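You operate a simulated robot arm through the tools that you are given. There is no shell and no other tool. Be economical: measure what you need, move in short steps, check, and stop when the job is done.

The job below is to be done with a simulated robot arm. You get a single attempt, and the scene is never put back.

JOB
Fetch the green pad and set it on the white plastic plate.
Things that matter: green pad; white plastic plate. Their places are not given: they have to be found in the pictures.

It is judged by the outcome, as a careful person would: the job done as asked, and still so three seconds after it is handed in. It fails if anything else is knocked over, pushed out of place, dropped, spilled or broken.

ROBOT AND FRAMES
A 7-joint arm with a two-finger parallel gripper, fixed in place. Base frame: the origin is at the foot of the arm, x ahead of it, y to its left, z up; the work surface is at about z = 0. Lengths are in m, angles in rad, forces in N, time in s.
With the tool pointing down near the work surface it reaches from about 0.24 to 0.62 m from the base axis. Its first joint turns from -1.152 to 1.152 rad. Payload 2.6 kg.
Tool frame: the origin (TCP) lies between the finger pads and is the grasp point; the fingertips stand 0.03 m ahead of it; z points along the fingers, y is the line along which they close. The gripper opens to 0.094 m. The fingers are 0.028 m wide and 0.01 m thick; the gripper's body (0.05 by 0.096 m) begins 0.055 m behind the TCP.
Orientation is told as [roll, pitch, yaw] about the base's x, y, z axes, in that order, counted from this pose: with the fingers straight down and closing along the base's y, the tool's x points along the base's -x, its y along +y and its z along -z.

CONTROLS
- The arm moves only by the tool arm_command. Its argument "increments" is a list of rows, each a list of 3 entries, a list of its own where there are three numbers: the gripper command, from -1 (fully open) to 1 (shut), values between in proportion, then the shift along the tool's x, y, z in m, then the turn about the tool's z in rad. In form: [[claw, [dx, dy, dz], yaw], ...]. A call has 1 to 10 rows; each row shifts and turns the commanded pose from where the row before left it, along the tool's axes as they then stand. A row lasts 0.2 s, in which the tool goes at most 0.05 m and 0.15 rad; a call with a longer step from one row to the next is refused whole, and so is a gripper value outside its range. Where a pose cannot be reached the arm comes as near as it can. A force on the tool above 40 N (or 10 N above the force at the start of the call, whichever is more), or a blocked arm, ends the call early, and 0.2 s more pass. Each finger travels about 0.072 m/s and halts on what it meets, pressing with about 33 N; the grip force reading is that of the motor and also rises with nothing between the fingers. The clock runs only during rows and for 0.2 s after the last one: add rows that do not move to give the fingers time. The reply holds the time, the measured pose of the TCP, the force on the tool along the base axes, the opening and the grip force, in the units named above and with some noise.
- Cameras (640 x 400 px; columns grow to the right, rows downward): "scene" is fixed at [0.0295, 0.4319, 0.5549]; the picture's right is [-0.81, -0.59, 0.00], its down [-0.38, 0.52, -0.77] and it looks along [0.45, -0.62, -0.64] (base axes); focal length 327 px, centre (320, 200). "wrist" rides on the gripper at [0.076, 0.014, -0.102] in the tool frame; the picture's right is [-0.18, 0.98, 0.00], its down [-0.75, -0.14, -0.64] and it looks along [-0.63, -0.12, 0.77] (tool axes); focal length 243 px, centre (320, 200).
- get_image(camera): a new picture of that camera. It takes no simulated time.
- pixel_to_xyz(camera, pixels): for up to 12 pixels [column, row] of the newest picture of that camera ("zoom" is the newest enlarged one), the place [x, y, z] in the base frame of the surface seen there, good to about 0.003 m. It takes no simulated time.
- enlarge(camera, box): a new picture of the part [left, top, right, bottom] of that camera's present view, enlarged. It takes no simulated time.
- finish_job(): hands the job in; it is judged then, once.

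Keep the steps short. Do not move on a guess: measure, check each grasp and each placing, and mend mistakes. In all there are 60 turns and 22 pictures (those below and enlarged ones count). Leave the gripper open and the arm clear of the work at the hand-in unless told otherwise, and finish with a single line.

The tools are called as a command line: name --argument value ..., lists and objects as JSON in quotes. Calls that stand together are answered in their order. arm_command: Moves the arm, as the interface text tells. Its arguments: {"type":"object","properties":{"increments":{"type":"array"}},"required":["increments"]} The other tools are called the same way: get_image (camera) takes a picture; pixel_to_xyz (camera, pixels) gives the place of the surface under pixels of a picture; enlarge (camera, box) takes an enlarged picture of a part of a camera's view; finish_job () hands the job in.

At the start:

```text
time_s: 0.0
tool_pos: [0.3885, -0.0575, 0.2492]
tool_rot: [0.0, -0.001, -0.001]
force: [-0.2, -0.1, 0.3]
grip_width: 0.0941
grip_force: 0.1
```

scene: 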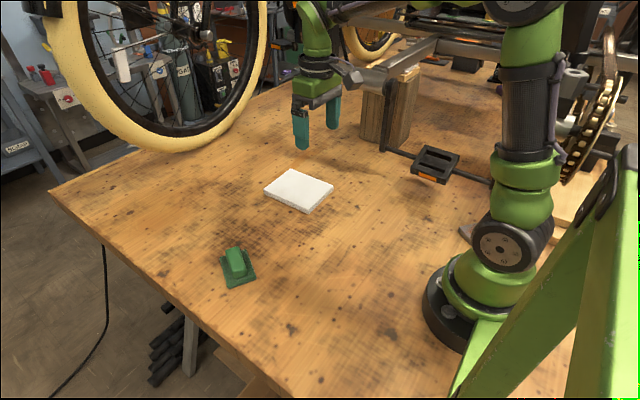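
wrist: 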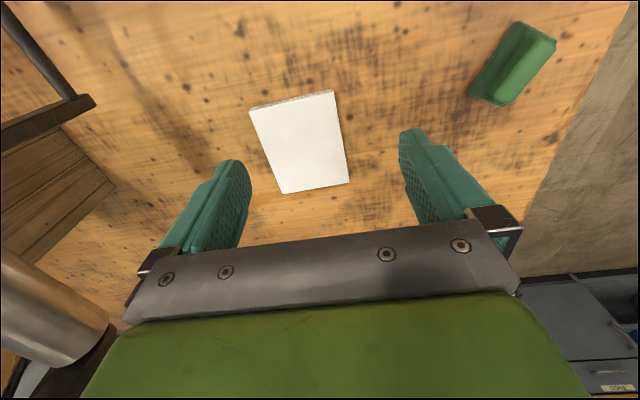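

I see a green pad near scene (238,268) and a white plate near (298,190). I'll enlarge the pad and measure both.

enlarge --camera "scene" --box '[190, 150, 350, 300]'

pixel_to_xyz --camera "scene" --pixels '[[263, 190], [294, 169], [333, 184], [309, 212], [298, 190], [220, 264], [251, 259], [256, 282], [228, 288], [236, 250], [240, 270], [225, 310]]'

pixel_to_xyz --camera "wrist" --pixels '[[249, 108], [334, 91], [349, 183], [283, 193], [517, 22], [557, 40], [507, 107], [469, 93], [525, 70], [530, 35], [505, 90], [490, 70]]'

```text
2.67 times, centred on (270, 225) of scene
```

zoom: 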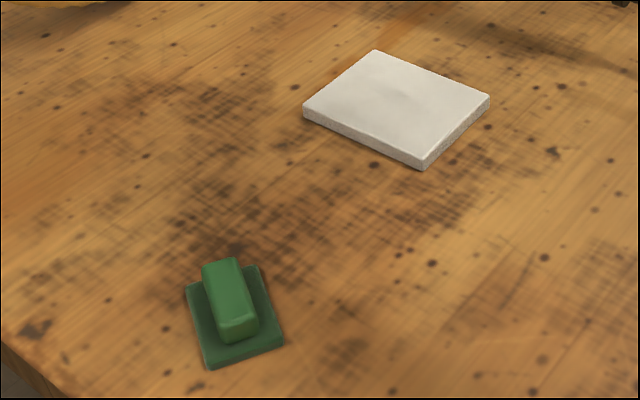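

```text
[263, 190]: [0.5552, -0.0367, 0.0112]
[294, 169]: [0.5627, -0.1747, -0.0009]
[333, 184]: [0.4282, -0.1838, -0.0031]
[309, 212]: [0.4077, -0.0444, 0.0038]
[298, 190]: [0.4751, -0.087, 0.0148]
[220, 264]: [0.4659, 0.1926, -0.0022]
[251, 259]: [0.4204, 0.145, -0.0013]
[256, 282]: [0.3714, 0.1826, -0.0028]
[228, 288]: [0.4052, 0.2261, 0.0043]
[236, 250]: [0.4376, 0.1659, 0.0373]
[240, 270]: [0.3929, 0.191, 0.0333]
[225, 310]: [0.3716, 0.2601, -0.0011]
```

```text
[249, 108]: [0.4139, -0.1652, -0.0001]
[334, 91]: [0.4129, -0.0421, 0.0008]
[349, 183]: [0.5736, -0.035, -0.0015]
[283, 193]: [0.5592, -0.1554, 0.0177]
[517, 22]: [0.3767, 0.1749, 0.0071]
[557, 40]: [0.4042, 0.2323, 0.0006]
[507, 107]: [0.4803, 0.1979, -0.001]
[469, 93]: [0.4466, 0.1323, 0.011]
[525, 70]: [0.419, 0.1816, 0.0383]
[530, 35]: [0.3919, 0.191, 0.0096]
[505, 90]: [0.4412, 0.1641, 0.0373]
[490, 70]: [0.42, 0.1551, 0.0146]
```

The pad is a base with a raised handle, topping out at about z 0.038. I'll measure the handle's edges in the zoom picture.

pixel_to_xyz --camera "zoom" --pixels '[[207, 267], [231, 262], [252, 316], [223, 322], [218, 264], [237, 319], [229, 293], [195, 300], [272, 325], [212, 355], [256, 285], [215, 294]]'

enlarge --camera "wrist" --box '[448, 5, 576, 125]'

```text
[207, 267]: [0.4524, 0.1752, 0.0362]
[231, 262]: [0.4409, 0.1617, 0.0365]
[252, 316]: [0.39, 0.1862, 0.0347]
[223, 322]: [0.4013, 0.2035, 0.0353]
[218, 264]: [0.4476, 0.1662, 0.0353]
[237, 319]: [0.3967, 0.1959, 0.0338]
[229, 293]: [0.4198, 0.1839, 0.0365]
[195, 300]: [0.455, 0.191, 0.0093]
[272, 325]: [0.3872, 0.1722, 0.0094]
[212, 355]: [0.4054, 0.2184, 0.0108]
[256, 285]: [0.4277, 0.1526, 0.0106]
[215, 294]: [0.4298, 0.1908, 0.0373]
```

```text
3.33 times, centred on (512, 65) of wrist
```

zoom: 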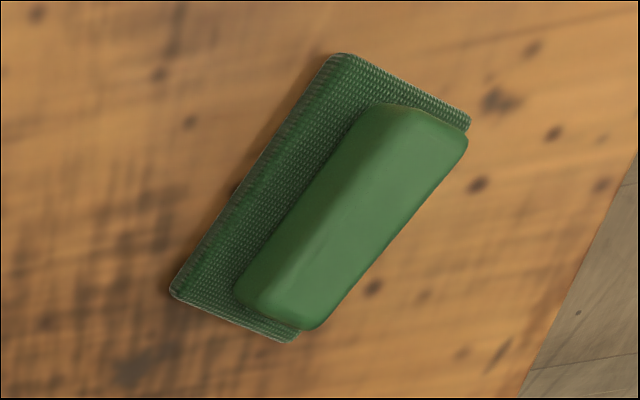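

The handle's centre is about (0.421, 0.182). Its long axis lies at about -0.48 rad from base x, it is about 0.025 m wide and spans z 0.010–0.037. I'll move above it at height and turn the tool +0.48 about its z.

arm_command --increments '[[-1, [-0.0054, 0.04, 0], 0], [-1, [-0.0054, 0.04, 0], 0], [-1, [-0.0054, 0.04, 0], 0], [-1, [-0.0054, 0.04, 0], 0], [-1, [-0.0054, 0.04, 0], 0], [-1, [-0.0054, 0.0395, 0], 0], [-1, [0, 0, 0.03], 0.12], [-1, [0, 0, 0.03], 0.12], [-1, [0, 0, 0.03], 0.12], [-1, [0, 0, 0.03], 0.12]]'

get_image --camera "wrist"

```text
time_s: 2.2
tool_pos: [0.4211, 0.1841, 0.1265]
tool_rot: [0.0, -0.001, -0.483]
force: [0.7, 0.0, 0.5]
grip_width: 0.0941
grip_force: 0.1
```

```text
17 pictures are left
```

wrist: 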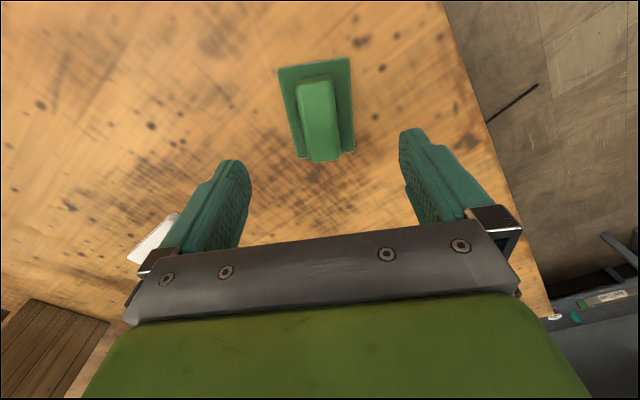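

The handle now sits near wrist (320,118), between the fingers. I'll measure its edges from here.

pixel_to_xyz --camera "wrist" --pixels '[[302, 84], [330, 82], [337, 145], [309, 150], [316, 82], [323, 145], [319, 115], [284, 75], [346, 64], [352, 148], [302, 157], [295, 120]]'

```text
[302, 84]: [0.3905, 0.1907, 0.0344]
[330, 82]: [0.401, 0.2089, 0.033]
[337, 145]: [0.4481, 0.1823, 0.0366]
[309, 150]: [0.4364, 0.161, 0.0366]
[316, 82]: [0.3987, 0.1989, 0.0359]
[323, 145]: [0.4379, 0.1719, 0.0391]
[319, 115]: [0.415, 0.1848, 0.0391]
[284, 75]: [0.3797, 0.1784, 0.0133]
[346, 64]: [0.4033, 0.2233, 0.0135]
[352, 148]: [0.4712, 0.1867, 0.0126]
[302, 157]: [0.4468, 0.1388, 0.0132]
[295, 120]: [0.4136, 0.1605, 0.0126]
```

The TCP (0.421, 0.184) is over the handle centre at about (0.420, 0.184), and the axis is nearer -0.52. I'll turn 0.035 more and lower to TCP z of about 0.047, which puts the tips about 4 mm above the base (top at 0.013).

arm_command --increments '[[-1, [0, 0, 0.025], 0.035], [-1, [0, 0, 0.025], 0], [-1, [0, 0, 0.02], 0], [-1, [0, 0, 0.0095], 0], [-1, [0, 0, 0], 0]]'

get_image --camera "wrist"

```text
time_s: 3.4
tool_pos: [0.4194, 0.182, 0.0464]
tool_rot: [0.0, 0.0, -0.517]
force: [-0.2, 0.0, -0.4]
grip_width: 0.0937
grip_force: 0.1
```

```text
16 pictures are left
```

wrist: 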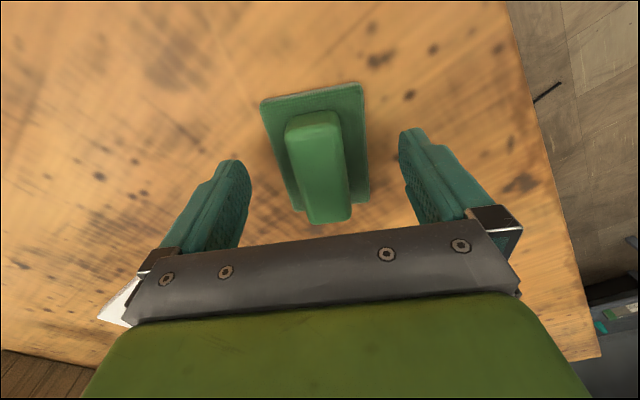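

The handle is between the fingers with nothing touched. I'll close now, with rows for the fingers to travel.

arm_command --increments '[[-0.3, [0, 0, 0], 0], [0.2, [0, 0, 0], 0], [1, [0, 0, 0], 0], [1, [0, 0, 0], 0], [1, [0, 0, 0], 0], [1, [0, 0, 0], 0]]'

```text
time_s: 4.8
tool_pos: [0.4216, 0.1817, 0.0465]
tool_rot: [-0.001, 0.002, -0.517]
force: [-0.6, 0.4, 0.6]
grip_width: 0.0288
grip_force: 32.9
```

The opening is 0.0288 m at 33 N, so the handle is held. I'll lift 0.1 m and look.

arm_command --increments '[[1, [0, 0, -0.01], 0], [1, [0, 0, -0.03], 0], [1, [0, 0, -0.03], 0], [1, [0, 0, -0.03], 0], [1, [0, 0, 0], 0]]'

get_image --camera "wrist"

get_image --camera "scene"

```text
time_s: 6.0
tool_pos: [0.4197, 0.1833, 0.1487]
tool_rot: [0.0, 0.001, -0.514]
force: [-0.3, 0.2, -0.8]
grip_width: 0.0289
grip_force: 32.9
```

```text
15 pictures are left
```

wrist: 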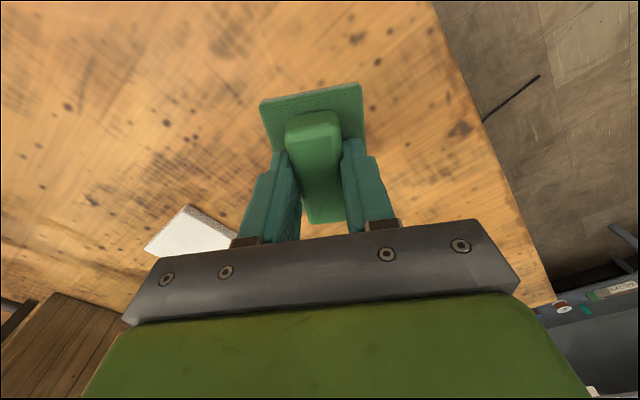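

```text
14 pictures are left
```

scene: 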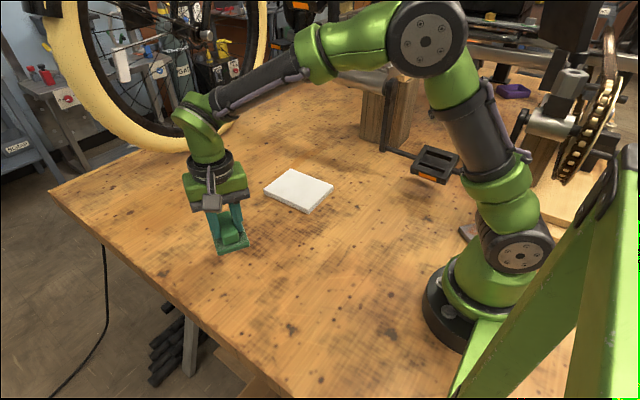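

The pad is lifted and level. I'll measure the plate's top just inside its corners, plus the table-side edge.

pixel_to_xyz --camera "scene" --pixels '[[266, 189], [293, 172], [330, 184], [308, 207], [298, 188], [279, 180], [312, 178], [320, 196], [286, 198]]'

```text
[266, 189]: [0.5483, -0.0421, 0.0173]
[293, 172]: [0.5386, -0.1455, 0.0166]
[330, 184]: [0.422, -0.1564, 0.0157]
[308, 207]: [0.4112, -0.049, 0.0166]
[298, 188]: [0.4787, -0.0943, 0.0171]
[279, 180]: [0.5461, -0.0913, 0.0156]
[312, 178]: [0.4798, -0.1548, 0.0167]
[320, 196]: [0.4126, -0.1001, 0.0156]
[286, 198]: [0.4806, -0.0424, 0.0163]
```

The plate's top is at z 0.0165, centred at about (0.480, -0.099), about 0.14 x 0.12 m and nearly axis-aligned. Before travelling, I'll measure the nearby wooden block, pedal and wheel for clearance.

pixel_to_xyz --camera "scene" --pixels '[[385, 148], [362, 130], [375, 85], [384, 145], [430, 175], [415, 165], [345, 70], [195, 148], [240, 100], [365, 75], [395, 100]]'

```text
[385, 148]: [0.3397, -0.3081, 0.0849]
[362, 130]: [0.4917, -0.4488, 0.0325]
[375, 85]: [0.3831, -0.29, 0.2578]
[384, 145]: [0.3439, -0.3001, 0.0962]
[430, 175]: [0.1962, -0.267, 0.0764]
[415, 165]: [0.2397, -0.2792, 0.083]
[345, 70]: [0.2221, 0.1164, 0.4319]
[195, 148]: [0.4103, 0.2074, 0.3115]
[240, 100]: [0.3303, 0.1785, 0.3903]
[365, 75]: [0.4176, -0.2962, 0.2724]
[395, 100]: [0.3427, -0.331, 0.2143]
```

The nearest obstacle is the crank at y of about -0.29, well clear of the target. I'll square the pad up, carry most of the way, then check.

arm_command --increments '[[1, [0, 0, 0], -0.129], [1, [0, 0, 0], -0.129], [1, [0, 0, 0], -0.129], [1, [0, 0, 0], -0.129], [1, [-0.0096, -0.047, 0], 0], [1, [-0.0096, -0.047, 0], 0], [1, [-0.0096, -0.047, 0], 0], [1, [-0.0096, -0.047, 0], 0], [1, [-0.0096, -0.047, 0], 0], [1, [-0.0096, -0.047, 0], 0]]'

get_image --camera "scene"

get_image --camera "wrist"

```text
time_s: 8.2
tool_pos: [0.4775, -0.101, 0.1478]
tool_rot: [0.001, -0.001, 0.003]
force: [-0.2, 0.2, 0.1]
grip_width: 0.0291
grip_force: 32.9
```

```text
13 pictures are left
```

scene: 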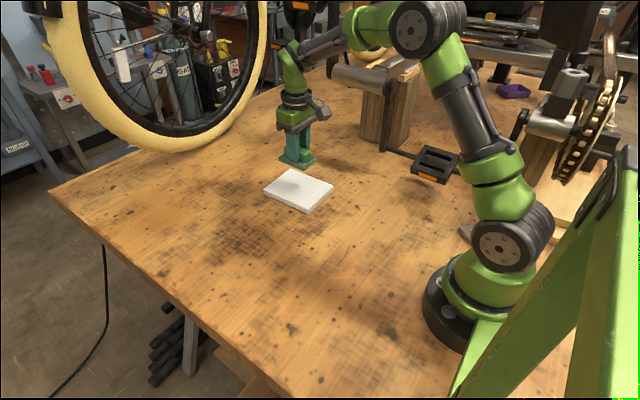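

```text
12 pictures are left
```

wrist: 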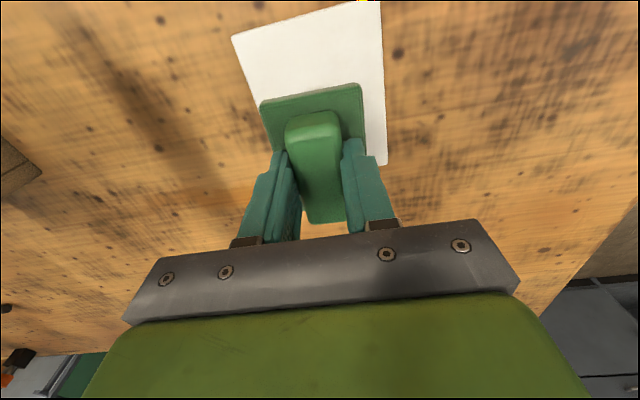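

The pad is square with the plate and above it. The TCP was at 0.0465 with the pad on the table, so contact should come near 0.063. I'll lower to about 0.073 and check.

arm_command --increments '[[1, [0, 0, 0.03], 0], [1, [0, 0, 0.03], 0], [1, [0, 0, 0.015], 0], [1, [0, 0, 0], 0]]'

enlarge --camera "scene" --box '[240, 130, 360, 220]'

```text
time_s: 9.2
tool_pos: [0.4784, -0.0998, 0.0716]
tool_rot: [-0.002, 0.0, 0.0]
force: [-0.3, 0.6, -0.7]
grip_width: 0.0289
grip_force: 33.2
```

```text
4.44 times, centred on (300, 175) of scene
```

zoom: 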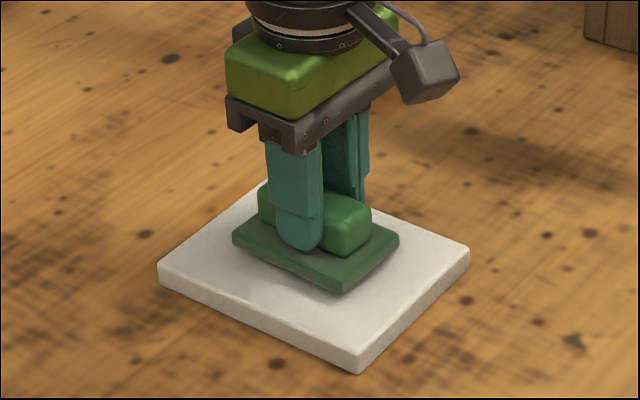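

The pad hovers just above the plate and is well centred. I'll lower in 2–3 mm steps while watching the force.

arm_command --increments '[[1, [0, 0, 0.003], 0], [1, [0, 0, 0.003], 0], [1, [0, 0, 0.002], 0], [1, [0, 0, 0], 0]]'

```text
time_s: 10.2
tool_pos: [0.4781, -0.1003, 0.0644]
tool_rot: [0.0, -0.002, 0.001]
force: [-0.4, 0.4, 5.3]
grip_width: 0.0289
grip_force: 32.9
```

The upward force of about 5 N shows the pad is resting on the plate at z 0.064. I'll open slowly: the fingers need only about 1 cm each of clearance.

arm_command --increments '[[0.3, [0, 0, 0], 0], [0.1, [0, 0, 0], 0], [-0.2, [0, 0, 0], 0], [-0.5, [0, 0, 0], 0], [-0.5, [0, 0, 0], 0]]'

get_image --camera "wrist"

```text
time_s: 11.4
tool_pos: [0.4773, -0.0989, 0.0631]
tool_rot: [0.001, 0.0, 0.001]
force: [0.1, 0.5, 0.0]
grip_width: 0.0704
grip_force: 0.0
```

```text
10 pictures are left
```

wrist: 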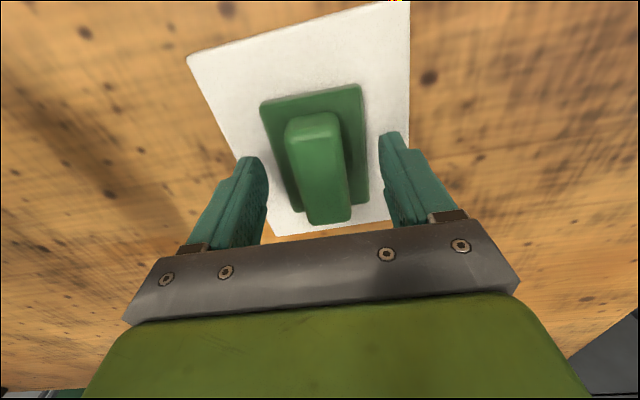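

The pad is released and both fingers are free of it. I'll rise straight up and open fully.

arm_command --increments '[[-0.5, [0, 0, -0.02], 0], [-0.5, [0, 0, -0.04], 0], [-1, [0, 0, -0.04], 0], [-1, [0, 0, -0.04], 0], [-1, [0.03, 0, -0.03], 0], [-1, [0.03, 0.03, 0], 0], [-1, [0, 0, 0], 0]]'

get_image --camera "scene"

enlarge --camera "scene" --box '[240, 140, 360, 230]'

```text
time_s: 13.0
tool_pos: [0.4167, -0.07, 0.2354]
tool_rot: [0.0, -0.001, -0.001]
force: [-0.2, 0.0, 0.0]
grip_width: 0.0939
grip_force: 0.0
```

```text
9 pictures are left
```

scene: 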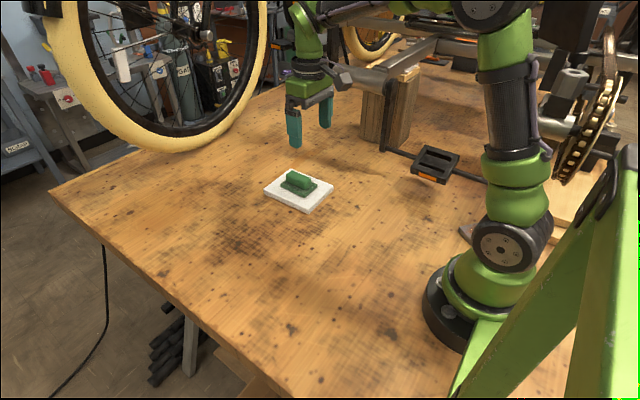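

```text
4.44 times, centred on (300, 185) of scene
```

zoom: 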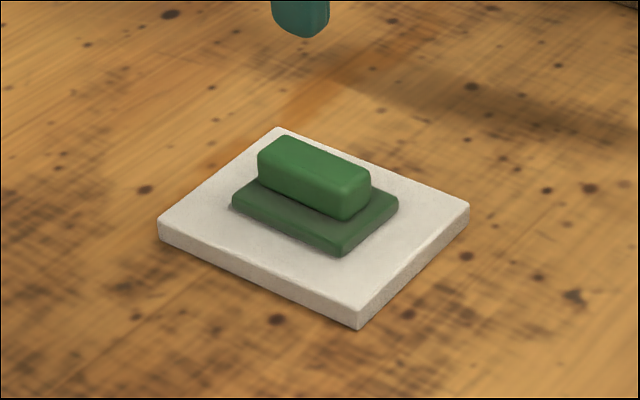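

The pad lies flat and centred on the plate, the plate has not moved, and the arm is clear with the gripper open. I'm handing in.

finish_job

```text
The job is handed in.
```

The green pad is resting flat and centred on the white plastic plate, nothing else was disturbed, and the arm is clear with the gripper open.
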